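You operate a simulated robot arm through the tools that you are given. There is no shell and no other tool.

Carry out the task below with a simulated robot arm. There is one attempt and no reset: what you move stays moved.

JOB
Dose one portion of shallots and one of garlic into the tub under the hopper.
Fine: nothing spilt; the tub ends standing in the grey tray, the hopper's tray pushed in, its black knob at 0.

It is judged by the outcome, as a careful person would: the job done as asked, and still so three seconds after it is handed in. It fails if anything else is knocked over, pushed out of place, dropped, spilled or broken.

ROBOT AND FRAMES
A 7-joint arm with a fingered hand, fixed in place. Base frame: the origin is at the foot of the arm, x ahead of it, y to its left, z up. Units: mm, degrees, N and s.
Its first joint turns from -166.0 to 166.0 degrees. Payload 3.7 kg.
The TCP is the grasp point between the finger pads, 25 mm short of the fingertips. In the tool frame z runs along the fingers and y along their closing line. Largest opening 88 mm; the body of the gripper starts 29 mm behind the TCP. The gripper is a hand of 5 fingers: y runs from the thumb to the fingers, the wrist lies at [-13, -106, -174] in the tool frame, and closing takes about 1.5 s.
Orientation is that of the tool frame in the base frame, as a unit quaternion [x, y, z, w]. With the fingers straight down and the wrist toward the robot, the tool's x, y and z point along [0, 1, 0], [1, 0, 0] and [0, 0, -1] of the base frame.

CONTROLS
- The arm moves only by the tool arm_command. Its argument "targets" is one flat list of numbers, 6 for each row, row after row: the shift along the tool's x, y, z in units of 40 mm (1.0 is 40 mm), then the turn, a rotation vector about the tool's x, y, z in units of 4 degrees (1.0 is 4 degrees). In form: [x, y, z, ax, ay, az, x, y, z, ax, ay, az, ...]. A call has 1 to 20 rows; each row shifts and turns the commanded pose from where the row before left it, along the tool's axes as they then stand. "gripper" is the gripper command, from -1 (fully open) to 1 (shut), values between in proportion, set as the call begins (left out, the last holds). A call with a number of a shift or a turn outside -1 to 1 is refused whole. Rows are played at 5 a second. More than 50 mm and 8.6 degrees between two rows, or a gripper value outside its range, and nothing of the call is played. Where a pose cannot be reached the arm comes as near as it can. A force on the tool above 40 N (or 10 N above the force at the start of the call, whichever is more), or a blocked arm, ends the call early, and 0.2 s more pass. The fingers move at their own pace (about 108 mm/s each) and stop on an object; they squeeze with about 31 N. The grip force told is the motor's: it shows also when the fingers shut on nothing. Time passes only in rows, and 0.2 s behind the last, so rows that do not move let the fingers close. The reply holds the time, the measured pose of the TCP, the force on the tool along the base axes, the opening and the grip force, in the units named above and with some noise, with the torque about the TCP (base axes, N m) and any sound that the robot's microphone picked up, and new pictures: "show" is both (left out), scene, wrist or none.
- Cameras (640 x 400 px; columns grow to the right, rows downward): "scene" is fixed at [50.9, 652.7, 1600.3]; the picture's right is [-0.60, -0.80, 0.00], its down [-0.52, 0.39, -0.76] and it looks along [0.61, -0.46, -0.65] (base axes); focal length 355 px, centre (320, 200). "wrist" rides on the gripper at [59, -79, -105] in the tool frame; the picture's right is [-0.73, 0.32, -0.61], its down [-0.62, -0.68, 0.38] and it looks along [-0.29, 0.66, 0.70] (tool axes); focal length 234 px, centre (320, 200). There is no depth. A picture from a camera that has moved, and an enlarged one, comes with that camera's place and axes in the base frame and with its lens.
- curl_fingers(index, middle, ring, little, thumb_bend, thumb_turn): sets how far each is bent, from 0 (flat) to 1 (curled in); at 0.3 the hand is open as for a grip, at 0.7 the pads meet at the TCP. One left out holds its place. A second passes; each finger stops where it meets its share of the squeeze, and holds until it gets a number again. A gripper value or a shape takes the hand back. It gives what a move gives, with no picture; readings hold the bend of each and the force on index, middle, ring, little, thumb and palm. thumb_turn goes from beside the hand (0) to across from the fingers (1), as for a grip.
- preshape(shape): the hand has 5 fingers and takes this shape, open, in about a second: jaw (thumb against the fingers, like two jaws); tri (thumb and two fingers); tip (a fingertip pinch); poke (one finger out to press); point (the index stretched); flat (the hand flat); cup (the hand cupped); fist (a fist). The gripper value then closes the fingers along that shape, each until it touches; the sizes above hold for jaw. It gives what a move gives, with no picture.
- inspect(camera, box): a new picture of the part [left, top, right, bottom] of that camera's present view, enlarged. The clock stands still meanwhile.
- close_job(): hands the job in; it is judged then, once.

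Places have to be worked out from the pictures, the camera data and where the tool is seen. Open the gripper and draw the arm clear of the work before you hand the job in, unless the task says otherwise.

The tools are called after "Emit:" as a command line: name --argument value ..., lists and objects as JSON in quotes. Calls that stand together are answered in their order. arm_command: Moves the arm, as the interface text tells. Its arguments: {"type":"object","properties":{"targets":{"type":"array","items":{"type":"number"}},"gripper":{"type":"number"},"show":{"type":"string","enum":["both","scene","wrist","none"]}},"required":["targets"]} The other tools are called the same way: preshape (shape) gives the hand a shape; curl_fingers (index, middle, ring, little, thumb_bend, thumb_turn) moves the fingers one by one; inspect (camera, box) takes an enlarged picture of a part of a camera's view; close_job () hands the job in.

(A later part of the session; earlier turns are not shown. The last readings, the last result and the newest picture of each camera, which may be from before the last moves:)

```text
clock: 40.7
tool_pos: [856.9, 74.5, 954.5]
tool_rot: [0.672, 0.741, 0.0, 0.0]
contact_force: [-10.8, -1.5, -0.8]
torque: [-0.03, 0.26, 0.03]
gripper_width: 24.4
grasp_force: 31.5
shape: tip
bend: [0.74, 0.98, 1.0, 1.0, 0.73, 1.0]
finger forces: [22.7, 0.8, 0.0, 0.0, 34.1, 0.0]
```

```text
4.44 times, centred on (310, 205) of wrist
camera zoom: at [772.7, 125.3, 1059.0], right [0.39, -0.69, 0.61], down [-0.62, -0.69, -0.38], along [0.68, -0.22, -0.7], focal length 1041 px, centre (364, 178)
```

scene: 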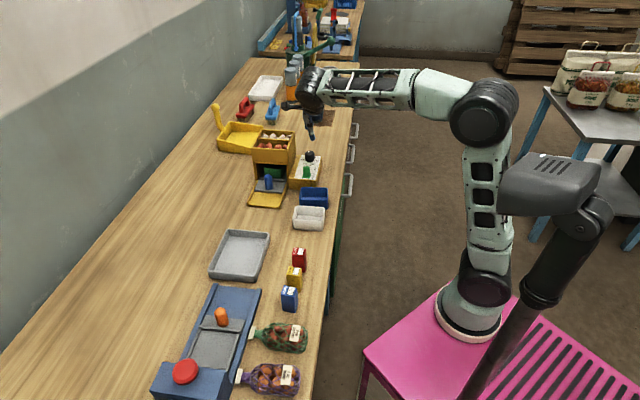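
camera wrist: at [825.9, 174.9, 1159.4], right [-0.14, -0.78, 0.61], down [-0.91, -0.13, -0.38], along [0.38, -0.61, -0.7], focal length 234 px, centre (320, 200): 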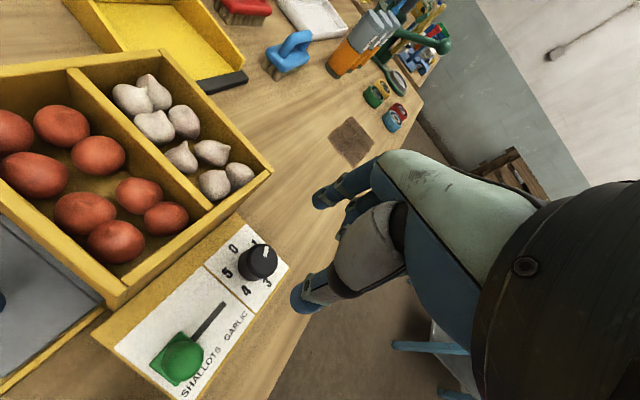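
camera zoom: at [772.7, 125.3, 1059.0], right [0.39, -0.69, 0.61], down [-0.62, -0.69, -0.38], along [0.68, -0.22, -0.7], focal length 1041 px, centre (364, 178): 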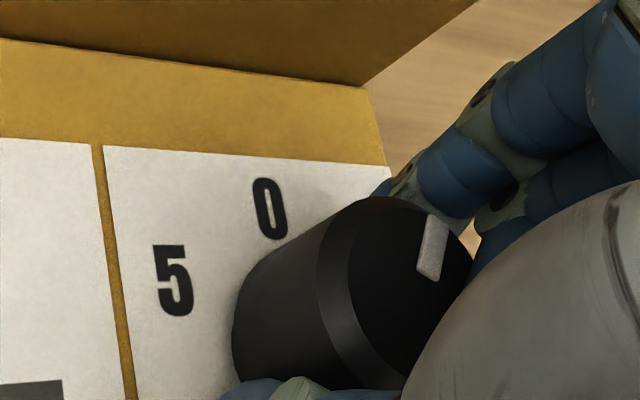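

The dial is at about 30° now, roughly halfway back. I'll turn 28° more.

Emit:
arm_command --targets '[-0.0166, 0.0044, 0, 0, 0, -1, -0.0166, 0.0044, 0, 0, 0, -1, -0.0166, 0.0044, 0, 0, 0, -1, -0.0166, 0.0044, 0, 0, 0, -1, -0.0166, 0.0044, 0, 0, 0, -1, -0.0166, 0.0044, 0, 0, 0, -1, -0.0166, 0.0044, 0, 0, 0, -1, 0, 0, 0, 0, 0, 0]' --show "none"

Emit:
inspect --camera "scene" --box '[280, 130, 330, 170]'

Emit:
inspect --camera "scene" --box '[245, 125, 325, 195]'

```text
clock: 42.5
tool_pos: [859.4, 70.4, 954.5]
tool_rot: [0.472, 0.881, 0.001, 0.0]
contact_force: [-9.4, -3.5, -2.0]
torque: [-0.16, 0.27, 0.04]
gripper_width: 24.2
grasp_force: 31.1
shape: tip
bend: [0.74, 1.0, 1.0, 1.0, 0.73, 0.98]
finger forces: [23.1, 0.1, 0.0, 0.1, 33.4, 0.0]
```

```text
10.00 times, centred on (305, 150) of scene
camera zoom: at [50.9, 652.7, 1600.3], right [-0.6, -0.8, 0.0], down [-0.52, 0.39, -0.76], along [0.61, -0.46, -0.65], focal length 3547 px, centre (470, 700)
```

zoom: 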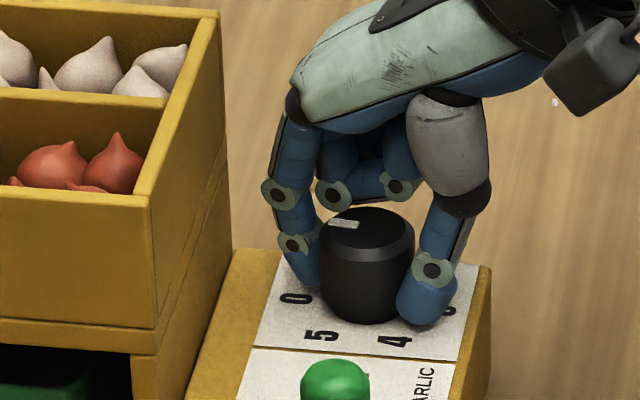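

```text
5.71 times, centred on (285, 160) of scene
camera zoom: at [50.9, 652.7, 1600.3], right [-0.6, -0.8, 0.0], down [-0.52, 0.39, -0.76], along [0.61, -0.46, -0.65], focal length 2027 px, centre (520, 429)
```

zoom: 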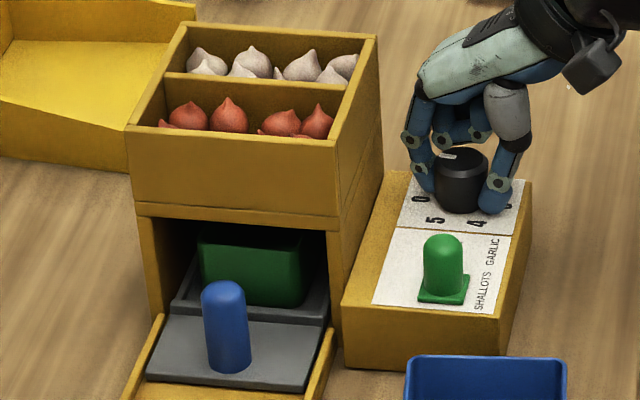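

About 10° remain. I'll turn the last bit to 0.

Emit:
arm_command --targets '[-0.0166, 0.0044, 0, 0, 0, -1, -0.0166, 0.0044, 0, 0, 0, -1, -0.0166, 0.0044, 0, 0, 0, -0.7, 0, 0, 0, 0, 0, 0, 0, 0, 0, 0, 0, 0]' --show "none"

Emit:
inspect --camera "scene" --box '[280, 130, 330, 170]'

Emit:
inspect --camera "wrist" --box '[260, 160, 360, 250]'

Emit:
inspect --camera "scene" --box '[245, 125, 325, 195]'

```text
clock: 43.7
tool_pos: [861.0, 70.0, 954.0]
tool_rot: [0.388, 0.922, 0.0, 0.0]
contact_force: [-7.2, -2.8, -3.1]
torque: [-0.11, 0.23, 0.04]
gripper_width: 23.8
grasp_force: 31.5
shape: tip
bend: [0.74, 1.0, 1.0, 1.0, 0.73, 0.97]
finger forces: [23.1, 0.1, 0.0, 0.0, 31.4, 0.1]
```

```text
10.00 times, centred on (305, 150) of scene
camera zoom: at [50.9, 652.7, 1600.3], right [-0.6, -0.8, 0.0], down [-0.52, 0.39, -0.76], along [0.61, -0.46, -0.65], focal length 3547 px, centre (470, 700)
```

zoom: 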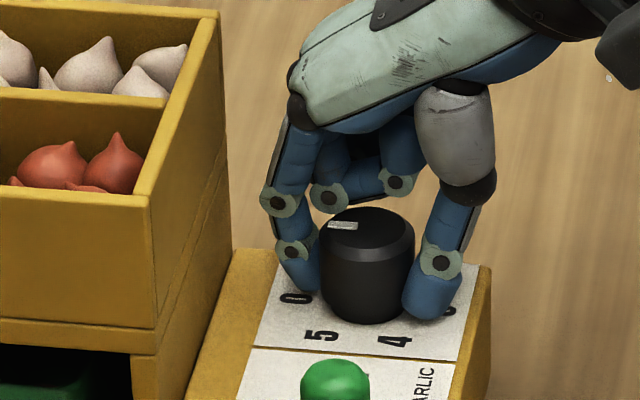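

```text
4.44 times, centred on (310, 205) of wrist
camera zoom: at [763.9, 55.9, 1059.2], right [0.74, -0.29, 0.61], down [-0.05, -0.92, -0.38], along [0.67, 0.25, -0.7], focal length 1041 px, centre (364, 178)
```

zoom: 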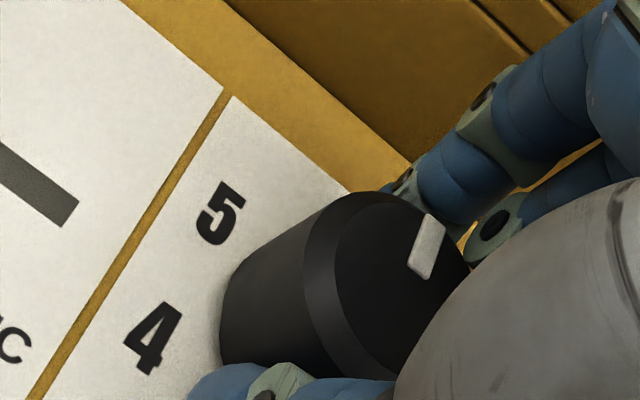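

```text
5.71 times, centred on (285, 160) of scene
camera zoom: at [50.9, 652.7, 1600.3], right [-0.6, -0.8, 0.0], down [-0.52, 0.39, -0.76], along [0.61, -0.46, -0.65], focal length 2027 px, centre (520, 429)
```

zoom: 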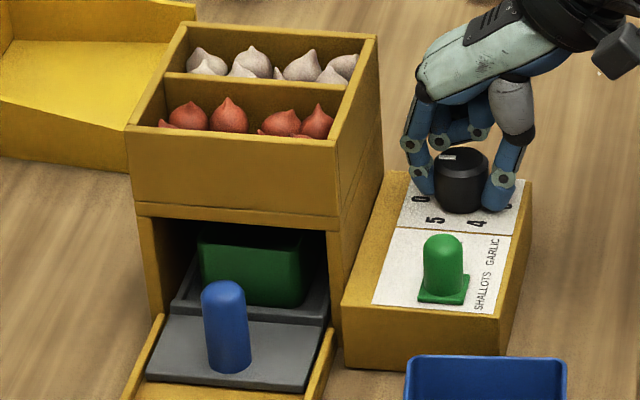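

The dial is back at 0. Nothing obvious has dropped, so I need to look at the tub. I'll release the knob and lift clear.

Emit:
curl_fingers --index 0.4 --thumb_bend 0.48

Emit:
arm_command --targets '[0, 0, -0.5, 0, 0, 0, 0, 0, -0.6, 0, 0, 0, 0, 0, -0.8, 0, 0, 0, 0, 0, -0.8, 0, 0, 0, 0, 0, -0.8, 0, 0, 0]'

Emit:
inspect --camera "scene" --box '[245, 125, 325, 195]'

Emit:
inspect --camera "wrist" --box '[100, 50, 420, 300]'

```text
clock: 44.7
tool_pos: [861.9, 68.5, 954.1]
tool_rot: [0.388, 0.922, 0.001, 0.0]
contact_force: [1.0, -0.3, 0.4]
torque: [-0.01, 0.0, 0.0]
gripper_width: 53.8
grasp_force: 0.1
shape: fingers
bend: [0.4, 1.0, 1.0, 1.0, 0.48, 1.0]
finger forces: [0.0, 0.0, 0.0, 0.0, 0.1, 0.1]
```

```text
clock: 45.9
tool_pos: [861.5, 70.4, 1093.3]
tool_rot: [0.388, 0.922, 0.0, 0.0]
contact_force: [0.7, -0.4, -1.1]
torque: [0.04, 0.01, 0.01]
gripper_width: 53.9
grasp_force: 0.0
shape: fingers
bend: [0.4, 1.0, 1.0, 1.0, 0.48, 1.0]
finger forces: [0.0, 0.0, 0.0, 0.0, 0.0, 0.0]
camera wrist: at [764.2, 56.2, 1199.0], right [0.74, -0.29, 0.61], down [-0.05, -0.92, -0.38], along [0.67, 0.25, -0.7], focal length 234 px, centre (320, 200)
```

scene: 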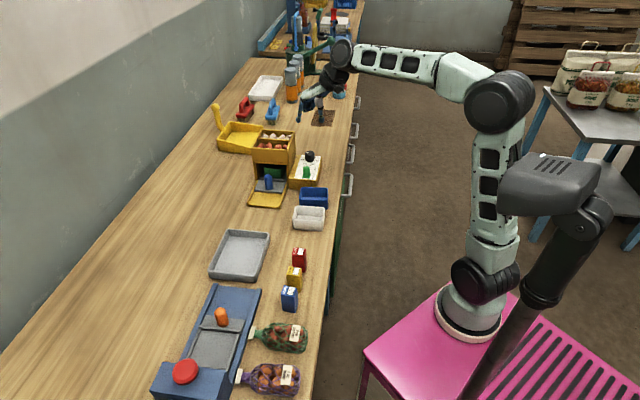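
wrist: 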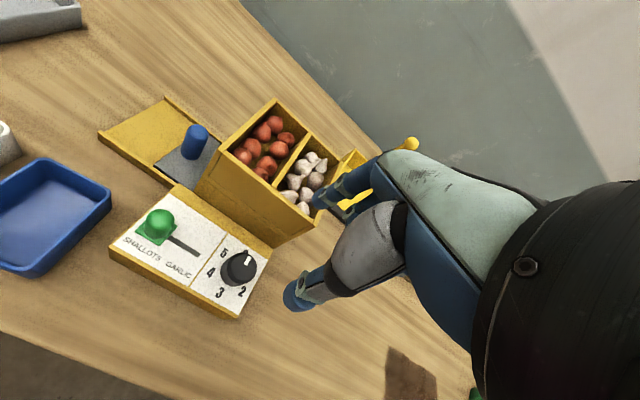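

```text
5.71 times, centred on (285, 160) of scene
camera zoom: at [50.9, 652.7, 1600.3], right [-0.6, -0.8, 0.0], down [-0.52, 0.39, -0.76], along [0.61, -0.46, -0.65], focal length 2027 px, centre (520, 429)
```

zoom: 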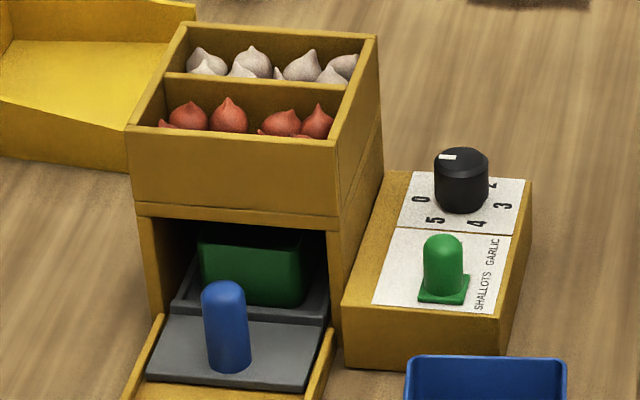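

```text
1.60 times, centred on (260, 175) of wrist
camera zoom: at [764.2, 56.2, 1199.0], right [0.74, -0.29, 0.61], down [-0.05, -0.92, -0.38], along [0.67, 0.25, -0.7], focal length 375 px, centre (416, 240)
```

zoom: 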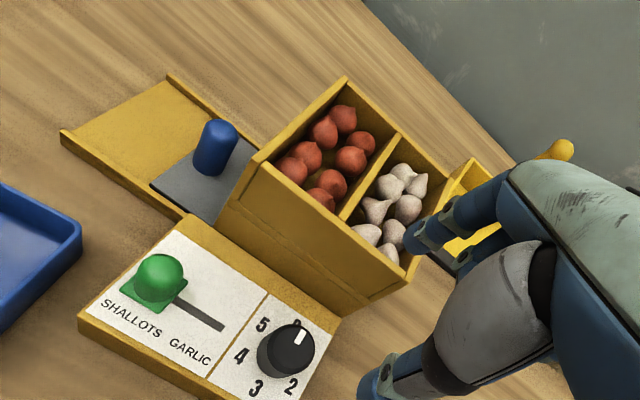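

The dial reads 0 again with all 8 bulbs of each kind still in view. I need to see inside the tub, so I'll tilt the hand 45° (fingers pointing toward the hopper front) and bring it around to the tray side.

Emit:
arm_command --targets '[0, 0, 0, 0, -0.9375, 0, 0, 0, 0, 0, -0.9375, 0, 0, 0, 0, 0, -0.9375, 0, 0, 0, 0, 0, -0.9375, 0, 0, 0, 0, 0, -0.9375, 0, 0, 0, 0, 0, -0.9375, 0, 0, 0, 0, 0, -0.9375, 0, 0, 0, 0, 0, -0.9375, 0, 0, 0, 0, 0, -0.9375, 0, 0, 0, 0, 0, -0.9375, 0, 0, 0, 0, 0, -0.9375, 0, 0, 0, 0, 0, -0.9375, 0]' --show "scene"

Emit:
arm_command --targets '[0.661, 0.218, -0.495, 0, 0, 0, 0.661, 0.218, -0.495, 0, 0, 0, 0.661, 0.218, -0.495, 0, 0, 0, 0.661, 0.218, -0.495, 0, 0, 0, 0.661, 0.218, -0.495, 0, 0, 0, 0.661, 0.218, -0.495, 0, 0, 0, 0.661, 0.218, -0.495, 0, 0, 0]'

```text
clock: 48.5
tool_pos: [861.5, 69.6, 1094.9]
tool_rot: [0.358, 0.852, -0.148, 0.353]
contact_force: [-0.5, 0.0, -0.6]
torque: [0.02, 0.01, 0.0]
gripper_width: 53.8
grasp_force: 0.1
shape: fingers
bend: [0.4, 1.0, 1.0, 1.0, 0.48, 1.0]
finger forces: [0.0, 0.1, 0.0, 0.0, 0.0, 0.1]
```

scene: 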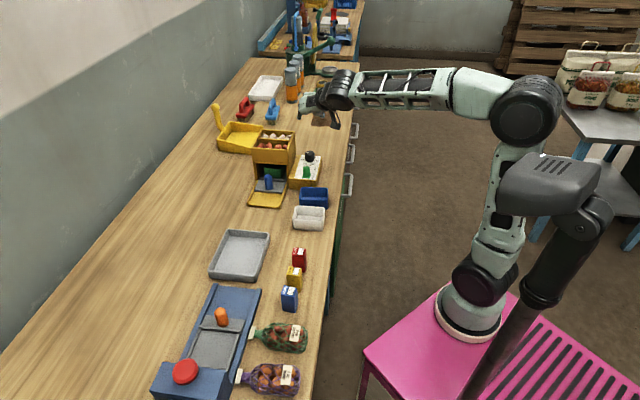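

```text
clock: 50.1
tool_pos: [745.3, 274.9, 1062.2]
tool_rot: [0.358, 0.851, -0.149, 0.353]
contact_force: [-0.5, -0.1, 0.1]
torque: [0.02, -0.01, -0.01]
gripper_width: 54.0
grasp_force: 0.2
shape: fingers
bend: [0.4, 1.0, 1.0, 1.0, 0.48, 1.0]
finger forces: [0.1, 0.1, 0.0, 0.0, 0.0, 0.0]
camera wrist: at [607.8, 302.7, 1094.0], right [0.29, 0.17, 0.94], down [0.01, -0.99, 0.17], along [0.96, -0.04, -0.29], focal length 234 px, centre (320, 200)
```

scene: 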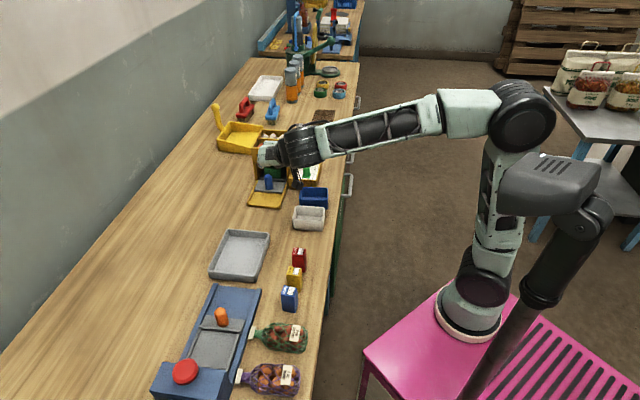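
wrist: 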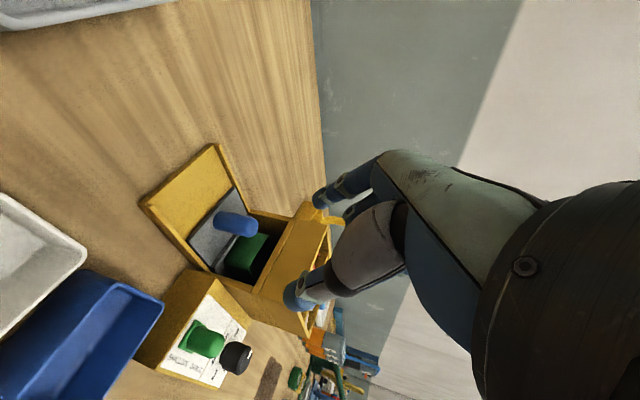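

This pose gives a view into the hopper mouth. Let me enlarge it.

Emit:
inspect --camera "wrist" --box '[130, 130, 340, 340]'

Emit:
inspect --camera "wrist" --box '[190, 200, 290, 290]'

```text
1.90 times, centred on (235, 235) of wrist
camera zoom: at [607.8, 302.7, 1094.0], right [0.29, 0.17, 0.94], down [0.01, -0.99, 0.17], along [0.96, -0.04, -0.29], focal length 446 px, centre (482, 133)
```

zoom: 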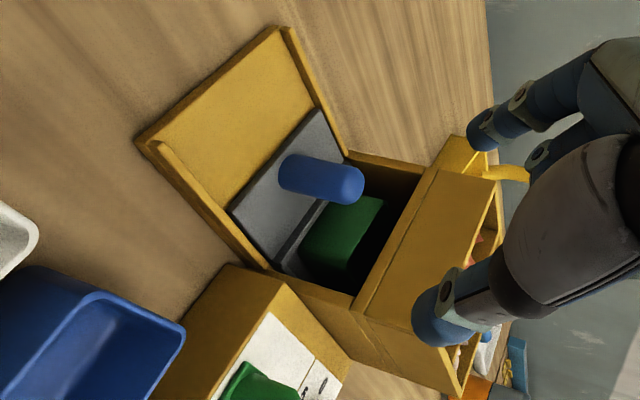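

```text
4.44 times, centred on (240, 245) of wrist
camera zoom: at [607.8, 302.7, 1094.0], right [0.29, 0.17, 0.94], down [0.01, -0.99, 0.17], along [0.96, -0.04, -0.29], focal length 1041 px, centre (676, 0)
```

zoom: 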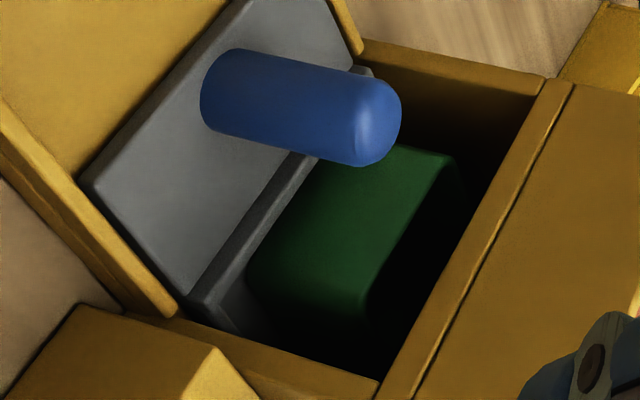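

The peg top is at about (860, 244, 938) with a 24 mm diameter; the tub's inside is hidden by its wall. I'll approach the peg from the front to pull the tray out and look, moving first to a pre-grasp point.

Emit:
arm_command --targets '[0.285, 0.305, 0.616, 0, 0, 0, 0.285, 0.305, 0.616, 0, 0, 0, 0.285, 0.305, 0.616, 0, 0, 0, 0.285, 0.305, 0.616, 0, 0, 0, 0, 0, 0, 0, 0, 0]'

Emit:
inspect --camera "scene" --box '[230, 130, 330, 220]'

Emit:
inspect --camera "wrist" --box '[180, 110, 400, 310]'

```text
clock: 51.3
tool_pos: [806.7, 281.7, 959.4]
tool_rot: [0.358, 0.852, -0.148, 0.353]
contact_force: [0.5, -0.1, -0.5]
torque: [-0.02, 0.02, -0.01]
gripper_width: 54.2
grasp_force: 0.0
shape: fingers
bend: [0.4, 1.0, 1.0, 1.0, 0.48, 1.0]
finger forces: [0.0, 0.0, 0.0, 0.1, 0.0, 0.1]
camera wrist: at [668.8, 309.9, 992.7], right [0.29, 0.17, 0.94], down [0.01, -0.99, 0.17], along [0.96, -0.04, -0.29], focal length 234 px, centre (320, 200)
```

scene: 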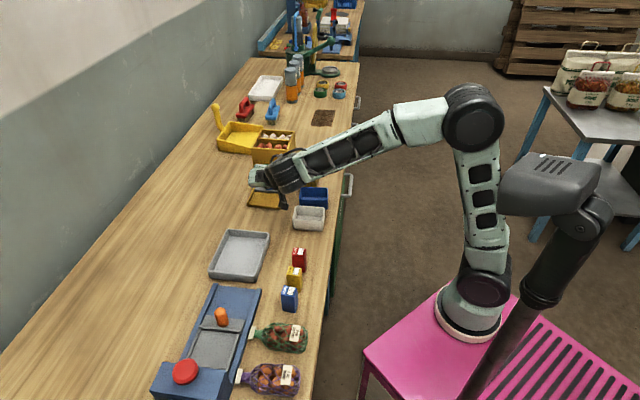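
wrist: 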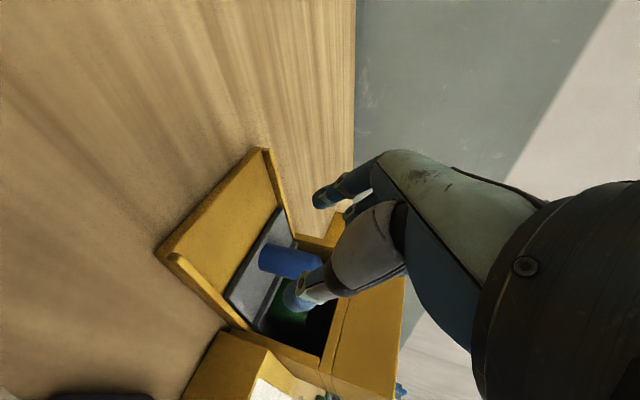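

```text
4.44 times, centred on (280, 175) of scene
camera zoom: at [50.9, 652.7, 1600.3], right [-0.6, -0.8, 0.0], down [-0.52, 0.39, -0.76], along [0.61, -0.46, -0.65], focal length 1576 px, centre (498, 311)
```

zoom: 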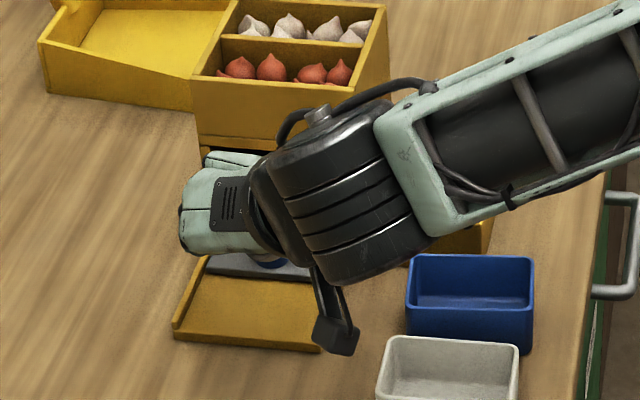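

```text
2.00 times, centred on (290, 210) of wrist
camera zoom: at [668.8, 309.9, 992.7], right [0.29, 0.17, 0.94], down [0.01, -0.99, 0.17], along [0.96, -0.04, -0.29], focal length 468 px, centre (380, 180)
```

zoom: 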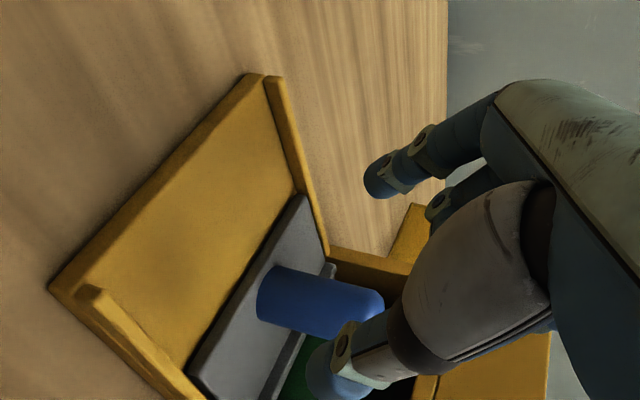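

The peg lies between thumb and index. I'll advance to straddle it.

Emit:
arm_command --targets '[-0.088, 0.031, 0.415, 0, 0, 0, -0.088, 0.031, 0.415, 0, 0, 0, -0.088, 0.031, 0.415, 0, 0, 0, -0.088, 0.031, 0.415, 0, 0, 0, 0, 0, 0, 0, 0, 0]'

Emit:
inspect --camera "wrist" --box '[200, 120, 400, 300]'

```text
clock: 52.5
tool_pos: [846.0, 255.6, 924.3]
tool_rot: [0.351, 0.855, -0.143, 0.354]
contact_force: [-5.9, 12.3, 1.1]
torque: [-0.22, -0.18, 0.07]
gripper_width: 54.1
grasp_force: 9.0
shape: fingers
bend: [0.4, 1.0, 1.0, 1.0, 0.48, 1.0]
finger forces: [0.1, 12.7, 4.8, 0.0, 0.0, 0.0]
stopped in row 5: the force on the tool passed its limit at 42 N (the readings are from after the stop); the commanded pose is now the measured one
camera wrist: at [707.9, 280.2, 957.8], right [0.28, 0.17, 0.94], down [0.03, -0.99, 0.16], along [0.96, -0.02, -0.29], focal length 234 px, centre (320, 200)
```

scene: 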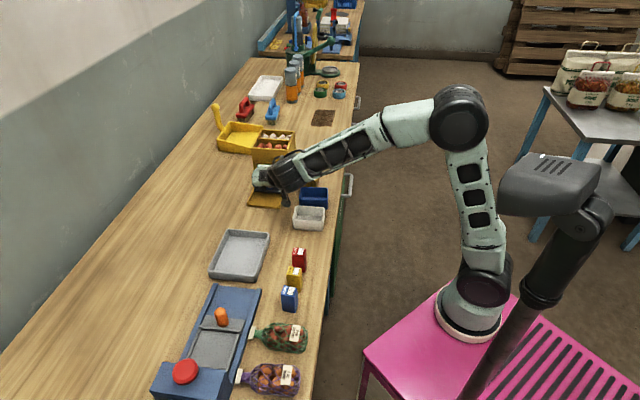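
wrist: 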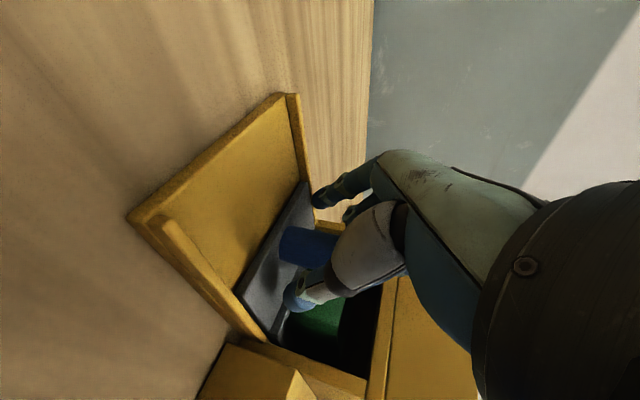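

```text
2.22 times, centred on (300, 210) of wrist
camera zoom: at [707.9, 280.2, 957.8], right [0.28, 0.17, 0.94], down [0.03, -0.99, 0.16], along [0.96, -0.02, -0.29], focal length 520 px, centre (364, 178)
```

zoom: 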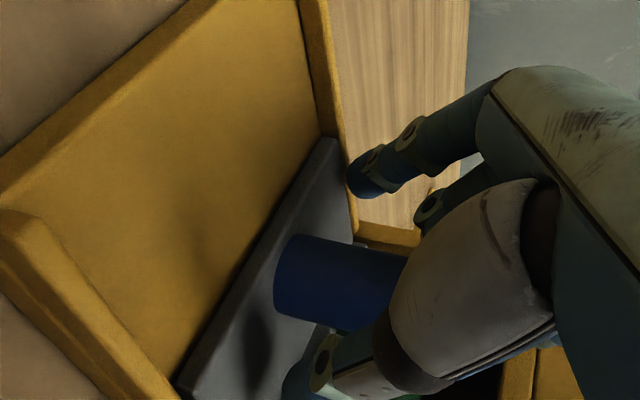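

The curled middle finger pressed on the peg; the tray is against its inner stop and the force reached 42 N, so I stopped there. I'll back off, rise so the middle finger clears the peg top, and come forward again.

Emit:
arm_command --targets '[-0.106, 0, -0.46, 0, 0, 0, 0, 0, 0, 0, 0, 0]'

Emit:
arm_command --targets '[-0.142, -0.038, 0.212, 0, 0, 0, -0.142, -0.037, 0.212, 0, 0, 0, 0, 0, 0, 0, 0, 0]'

Emit:
inspect --camera "wrist" --box '[200, 120, 400, 300]'

```text
clock: 53.1
tool_pos: [840.3, 258.6, 941.0]
tool_rot: [0.353, 0.854, -0.145, 0.353]
contact_force: [0.9, 0.0, -0.4]
torque: [-0.02, 0.02, -0.02]
gripper_width: 54.1
grasp_force: 0.1
shape: fingers
bend: [0.4, 1.0, 1.0, 1.0, 0.48, 1.0]
finger forces: [0.0, 0.0, 0.1, 0.0, 0.0, 0.0]
camera wrist: at [702.8, 284.4, 973.1], right [0.29, 0.17, 0.94], down [0.02, -0.99, 0.17], along [0.96, -0.03, -0.29], focal length 234 px, centre (320, 200)
```

scene: 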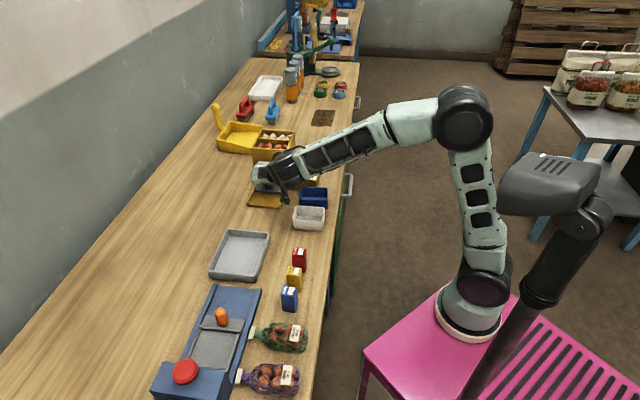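
wrist: 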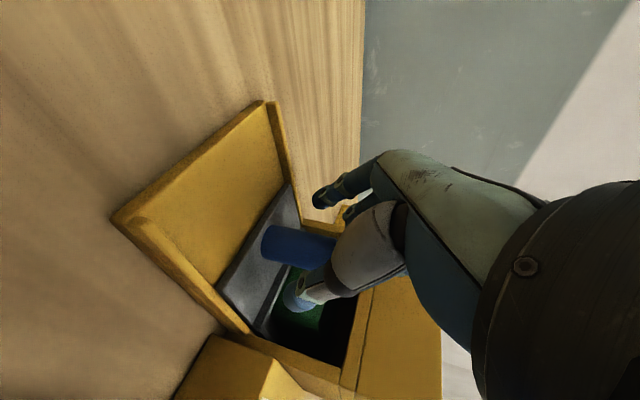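

```text
clock: 53.9
tool_pos: [850.6, 244.6, 938.4]
tool_rot: [0.353, 0.854, -0.142, 0.355]
contact_force: [0.2, 7.7, 19.6]
torque: [0.13, -0.12, 0.04]
gripper_width: 53.8
grasp_force: 10.0
shape: fingers
bend: [0.4, 1.0, 1.0, 1.0, 0.48, 1.0]
finger forces: [0.0, 20.3, 0.0, 0.0, 0.0, 0.0]
camera wrist: at [713.9, 269.2, 970.9], right [0.28, 0.16, 0.95], down [0.02, -0.99, 0.16], along [0.96, -0.02, -0.28], focal length 234 px, centre (320, 200)
```

scene: 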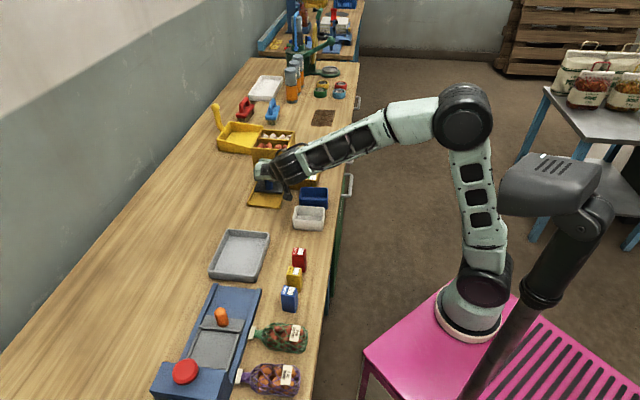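
wrist: 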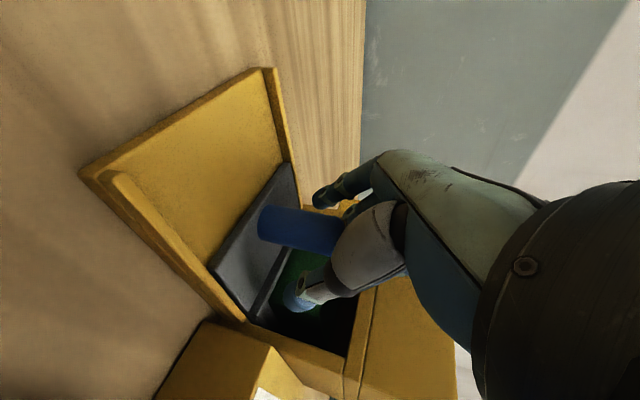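

```text
2.22 times, centred on (300, 210) of wrist
camera zoom: at [713.9, 269.2, 970.9], right [0.28, 0.16, 0.95], down [0.02, -0.99, 0.16], along [0.96, -0.02, -0.28], focal length 520 px, centre (364, 178)
```

zoom: 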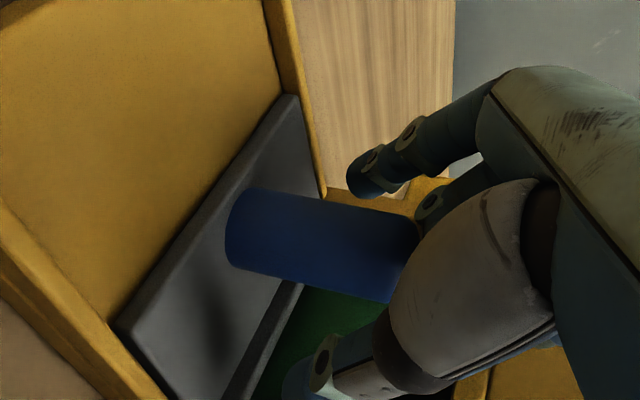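

The curled middle finger is resting on the peg top. I'll back off and extend the middle finger beside the index, so the peg goes between thumb and two fingers.

Emit:
arm_command --targets '[0, 0, -0.1, 0, 0, 0, 0.35, 0, -0.45, 0, 0, 0, 0.35, 0, -0.45, 0, 0, 0, 0, 0, 0, 0, 0, 0]' --show "none"

Emit:
curl_fingers --index 0.4 --middle 0.4 --thumb_bend 0.45

Emit:
inspect --camera "wrist" --box '[180, 110, 400, 310]'

Emit:
inspect --camera "scene" --box '[230, 130, 330, 220]'

```text
clock: 54.9
tool_pos: [818.9, 277.5, 945.2]
tool_rot: [0.355, 0.853, -0.144, 0.354]
contact_force: [0.8, 0.9, 1.0]
torque: [0.0, 0.0, 0.01]
gripper_width: 54.0
grasp_force: 0.2
shape: fingers
bend: [0.4, 1.0, 1.0, 1.0, 0.48, 1.0]
finger forces: [0.0, 0.1, 0.0, 0.0, 0.0, 0.0]
```

```text
clock: 55.9
tool_pos: [818.8, 277.7, 946.0]
tool_rot: [0.354, 0.854, -0.145, 0.354]
contact_force: [-0.9, -0.1, -0.6]
torque: [-0.01, 0.0, 0.02]
gripper_width: 57.3
grasp_force: 0.0
shape: fingers
bend: [0.4, 0.4, 1.0, 1.0, 0.45, 1.0]
finger forces: [0.0, 0.1, 0.0, 0.0, 0.0, 0.0]
```

```text
2.00 times, centred on (290, 210) of wrist
camera zoom: at [680.9, 302.4, 978.1], right [0.29, 0.16, 0.94], down [0.02, -0.99, 0.17], along [0.96, -0.02, -0.29], focal length 468 px, centre (380, 180)
```

zoom: 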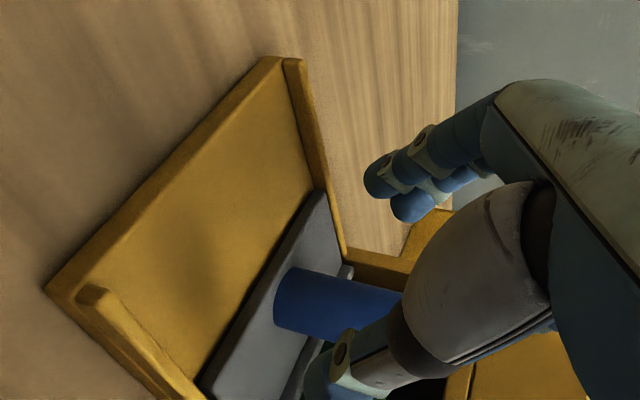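

```text
4.44 times, centred on (280, 175) of scene
camera zoom: at [50.9, 652.7, 1600.3], right [-0.6, -0.8, 0.0], down [-0.52, 0.39, -0.76], along [0.61, -0.46, -0.65], focal length 1576 px, centre (498, 311)
```

zoom: 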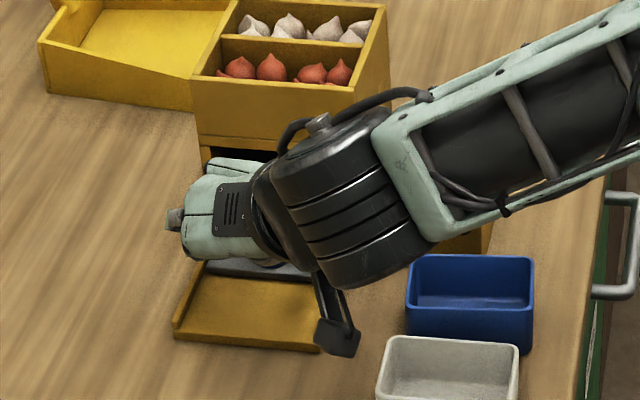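

Index and middle are now side by side and the hopper hasn't shifted. I'll advance again to straddle the peg.

Emit:
arm_command --targets '[-0.159, 0, 0.371, 0, 0, 0, -0.159, 0, 0.371, 0, 0, 0, -0.159, 0, 0.371, 0, 0, 0, 0, 0, 0, 0, 0, 0]' --show "none"

Emit:
inspect --camera "wrist" --box '[180, 110, 400, 310]'

```text
clock: 56.9
tool_pos: [850.4, 246.7, 927.2]
tool_rot: [0.354, 0.854, -0.144, 0.354]
contact_force: [0.7, 0.0, -0.1]
torque: [-0.01, 0.02, 0.03]
gripper_width: 57.4
grasp_force: 0.0
shape: fingers
bend: [0.4, 0.4, 1.0, 1.0, 0.45, 1.0]
finger forces: [0.0, 0.0, 0.1, 0.0, 0.0, 0.0]
```

```text
2.00 times, centred on (290, 210) of wrist
camera zoom: at [712.7, 271.1, 960.2], right [0.29, 0.16, 0.94], down [0.02, -0.99, 0.16], along [0.96, -0.02, -0.29], focal length 468 px, centre (380, 180)
```

zoom: 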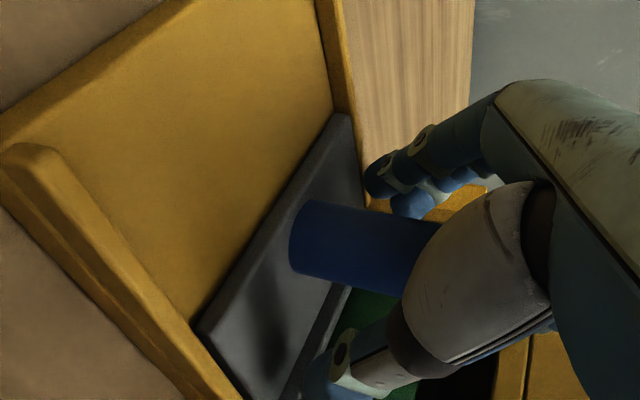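

No contact, and the peg is between the fingers. Closing on it.

Emit:
curl_fingers --index 0.8 --middle 0.8 --thumb_bend 0.8

Emit:
inspect --camera "wrist" --box '[180, 110, 400, 310]'

```text
clock: 57.9
tool_pos: [850.8, 246.0, 928.0]
tool_rot: [0.354, 0.854, -0.143, 0.353]
contact_force: [0.2, -0.5, -1.5]
torque: [-0.03, -0.02, 0.0]
gripper_width: 0.0
grasp_force: 1.0
shape: fingers
bend: [0.78, 0.79, 1.0, 1.0, 0.74, 1.0]
finger forces: [0.3, 0.0, 0.0, 0.0, 1.5, 0.0]
```

```text
2.00 times, centred on (290, 210) of wrist
camera zoom: at [712.7, 271.2, 960.2], right [0.29, 0.16, 0.94], down [0.02, -0.99, 0.17], along [0.96, -0.02, -0.29], focal length 468 px, centre (380, 180)
```

zoom: 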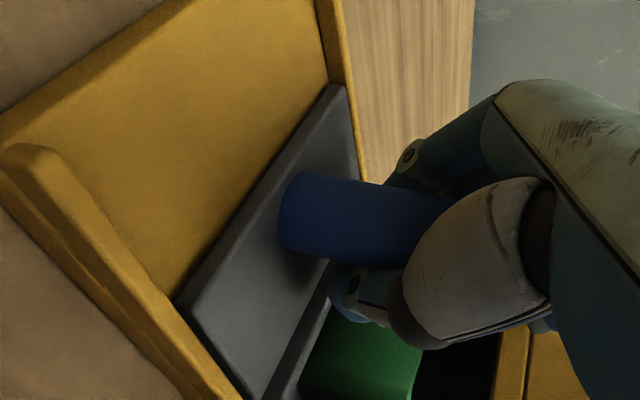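

The fingertips have closed behind the peg and already drawn it slightly, so it's hooked. I'll pull the tray out slowly along −e.

Emit:
arm_command --targets '[0.16, 0, -0.16, 0, 0, 0, 0.16, 0, -0.16, 0, 0, 0, 0.16, 0, -0.16, 0, 0, 0, 0.16, 0, -0.16, 0, 0, 0, 0.16, 0, -0.16, 0, 0, 0]'

Emit:
inspect --camera "wrist" --box '[180, 110, 400, 350]'

Emit:
inspect --camera "scene" --box '[230, 130, 330, 220]'

```text
clock: 59.1
tool_pos: [817.8, 277.9, 926.8]
tool_rot: [0.354, 0.853, -0.143, 0.355]
contact_force: [-0.6, -1.5, -0.7]
torque: [0.0, -0.03, 0.0]
gripper_width: 0.0
grasp_force: 1.0
shape: fingers
bend: [0.78, 0.79, 1.0, 1.0, 0.74, 1.0]
finger forces: [0.1, 0.0, 0.0, 0.0, 1.3, 0.1]
camera wrist: at [680.3, 303.5, 960.3], right [0.29, 0.16, 0.94], down [0.02, -0.99, 0.16], along [0.96, -0.02, -0.29], focal length 234 px, centre (320, 200)
```

scene: 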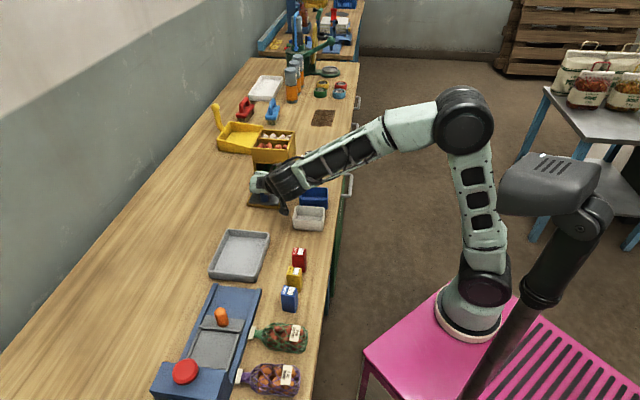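
wrist: 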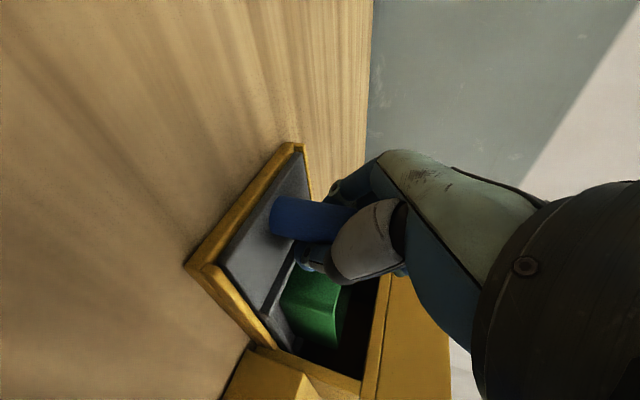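

```text
1.67 times, centred on (290, 230) of wrist
camera zoom: at [680.3, 303.5, 960.3], right [0.29, 0.16, 0.94], down [0.02, -0.99, 0.16], along [0.96, -0.02, -0.29], focal length 390 px, centre (370, 150)
```

zoom: 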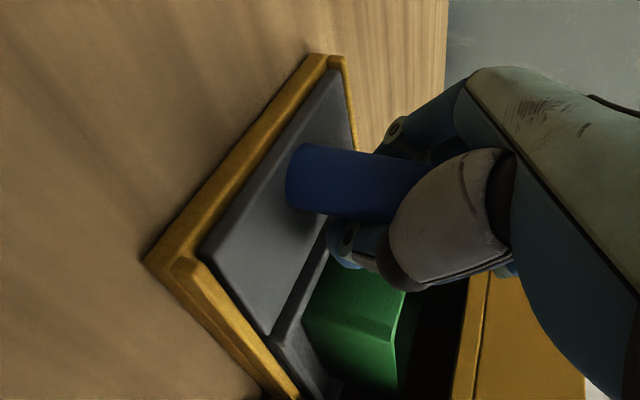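

```text
4.44 times, centred on (280, 175) of scene
camera zoom: at [50.9, 652.7, 1600.3], right [-0.6, -0.8, 0.0], down [-0.52, 0.39, -0.76], along [0.61, -0.46, -0.65], focal length 1576 px, centre (498, 311)
```

zoom: 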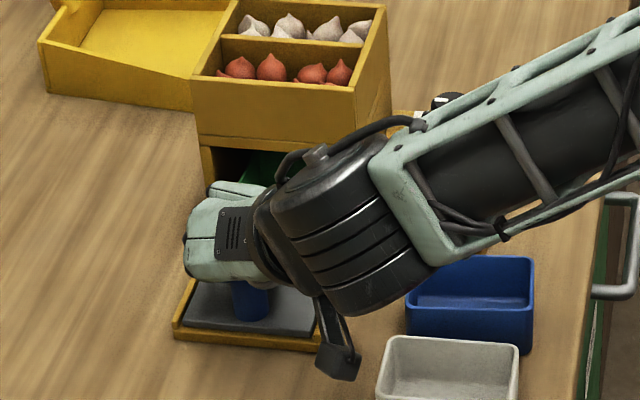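

The tray slides easily, and its front edge is near the end of the bed. I'll pull the remaining bit to the stop.

Emit:
arm_command --targets '[0.08, 0, -0.08, 0, 0, 0, 0.08, 0, -0.08, 0, 0, 0, 0.06, 0, -0.06, 0, 0, 0, 0, 0, 0, 0, 0, 0]' --show "none"

Emit:
inspect --camera "wrist" --box '[180, 110, 400, 350]'

Emit:
inspect --camera "scene" --box '[230, 130, 330, 220]'

```text
clock: 60.1
tool_pos: [808.9, 287.3, 927.5]
tool_rot: [0.354, 0.854, -0.144, 0.354]
contact_force: [0.8, -0.2, 0.0]
torque: [-0.04, -0.01, -0.02]
gripper_width: 0.0
grasp_force: 0.9
shape: fingers
bend: [0.78, 0.79, 1.0, 1.0, 0.74, 1.0]
finger forces: [0.4, 0.0, 0.1, 0.1, 1.0, 0.0]
```

```text
1.67 times, centred on (290, 230) of wrist
camera zoom: at [671.7, 311.7, 960.4], right [0.29, 0.16, 0.94], down [0.02, -0.99, 0.16], along [0.96, -0.02, -0.29], focal length 390 px, centre (370, 150)
```

zoom: 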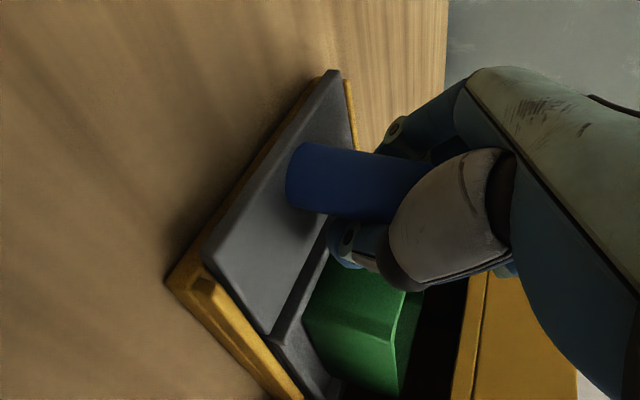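

```text
4.44 times, centred on (280, 175) of scene
camera zoom: at [50.9, 652.7, 1600.3], right [-0.6, -0.8, 0.0], down [-0.52, 0.39, -0.76], along [0.61, -0.46, -0.65], focal length 1576 px, centre (498, 311)
```

zoom: 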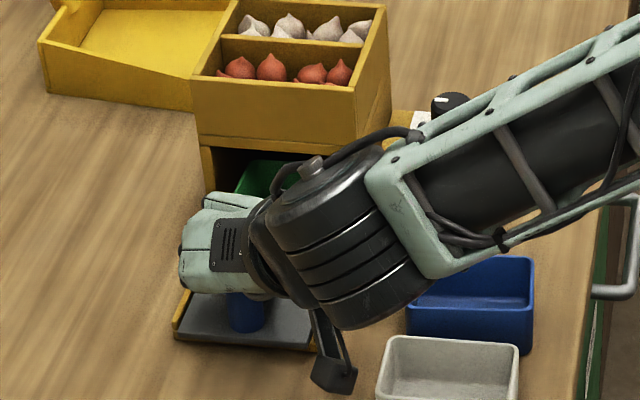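

The tray is now level with the end of the bed and still moving freely. I'll release the peg here, back away, and look into the tub.

Emit:
curl_fingers --index 0.35 --middle 0.35 --thumb_bend 0.4

Emit:
arm_command --targets '[0, 0, -0.8, 0, 0, 0, 0, 0, -0.8, 0, 0, 0, -0.3, -0.2, -0.8, 0, 0, 0, -0.6, -0.5, -0.3, 0, 0, 0, -0.6, -0.5, -0.3, 0, 0, 0]'

Emit:
inspect --camera "scene" --box '[230, 130, 330, 220]'

Emit:
inspect --camera "wrist" --box '[100, 110, 400, 350]'

```text
clock: 61.1
tool_pos: [809.8, 286.8, 927.8]
tool_rot: [0.354, 0.854, -0.143, 0.354]
contact_force: [0.0, 0.4, -0.4]
torque: [0.01, 0.01, 0.02]
gripper_width: 68.0
grasp_force: 0.1
shape: fingers
bend: [0.35, 0.35, 1.0, 1.0, 0.4, 1.0]
finger forces: [0.1, 0.0, 0.0, 0.0, 0.0, 0.0]
```

```text
clock: 62.3
tool_pos: [743.5, 283.7, 1054.3]
tool_rot: [0.353, 0.854, -0.145, 0.353]
contact_force: [0.0, 0.7, -0.9]
torque: [0.01, 0.0, 0.0]
gripper_width: 68.4
grasp_force: 0.1
shape: fingers
bend: [0.35, 0.35, 1.0, 1.0, 0.4, 1.0]
finger forces: [0.1, 0.1, 0.0, 0.0, 0.0, 0.0]
camera wrist: at [607.2, 308.2, 1087.2], right [0.29, 0.17, 0.94], down [0.02, -0.99, 0.17], along [0.96, -0.02, -0.29], focal length 234 px, centre (320, 200)
```

scene: 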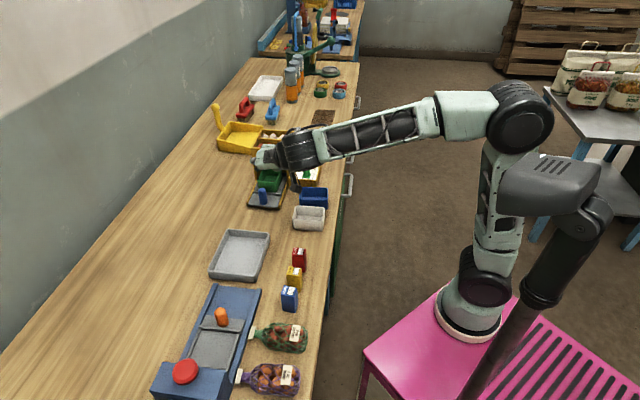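
wrist: 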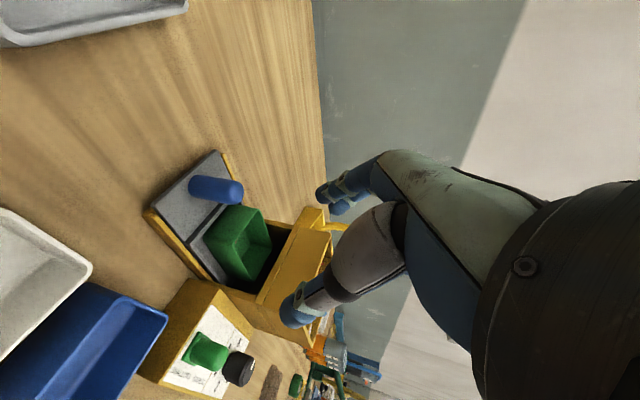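

```text
4.44 times, centred on (280, 175) of scene
camera zoom: at [50.9, 652.7, 1600.3], right [-0.6, -0.8, 0.0], down [-0.52, 0.39, -0.76], along [0.61, -0.46, -0.65], focal length 1576 px, centre (498, 311)
```

zoom: 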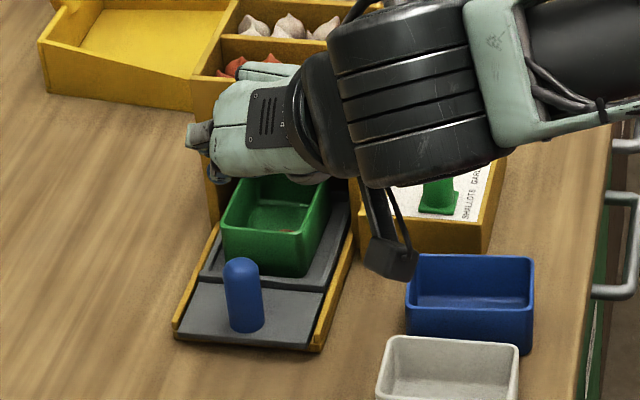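

```text
1.67 times, centred on (250, 230) of wrist
camera zoom: at [607.2, 308.2, 1087.2], right [0.29, 0.17, 0.94], down [0.02, -0.99, 0.17], along [0.96, -0.02, -0.29], focal length 390 px, centre (437, 150)
```

zoom: 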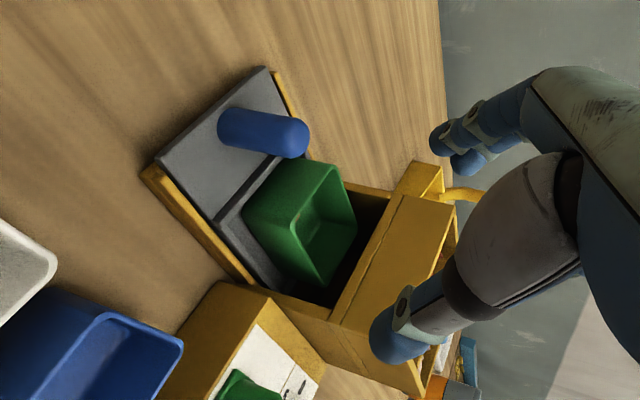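

I can almost see into the tub; let me enlarge that part.

Emit:
inspect --camera "scene" --box '[262, 160, 306, 195]'

Emit:
inspect --camera "wrist" --box '[190, 190, 290, 290]'

```text
11.43 times, centred on (284, 178) of scene
camera zoom: at [50.9, 652.7, 1600.3], right [-0.6, -0.8, 0.0], down [-0.52, 0.39, -0.76], along [0.61, -0.46, -0.65], focal length 4054 px, centre (731, 457)
```

zoom: 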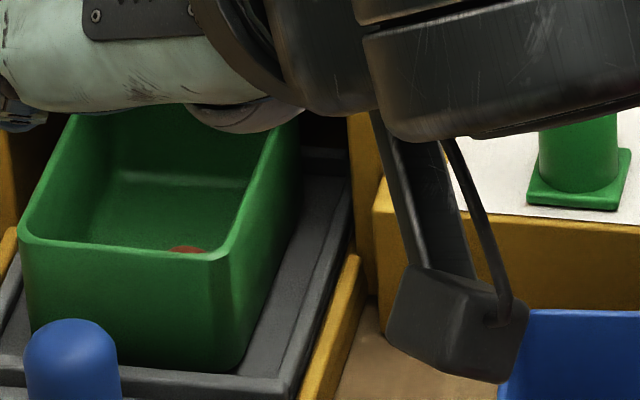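

```text
4.00 times, centred on (240, 240) of wrist
camera zoom: at [607.2, 308.2, 1087.2], right [0.29, 0.17, 0.94], down [0.02, -0.99, 0.17], along [0.96, -0.02, -0.29], focal length 937 px, centre (640, 40)
```

zoom: 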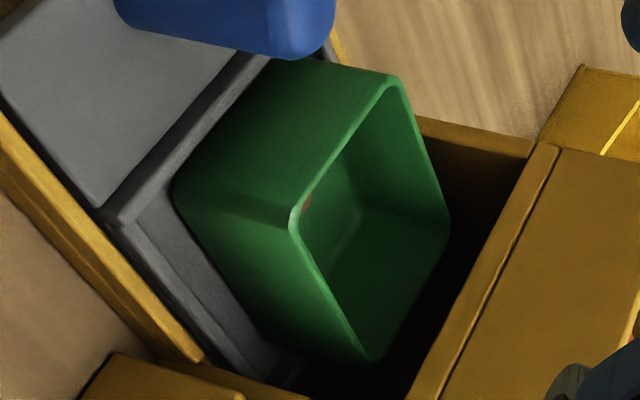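

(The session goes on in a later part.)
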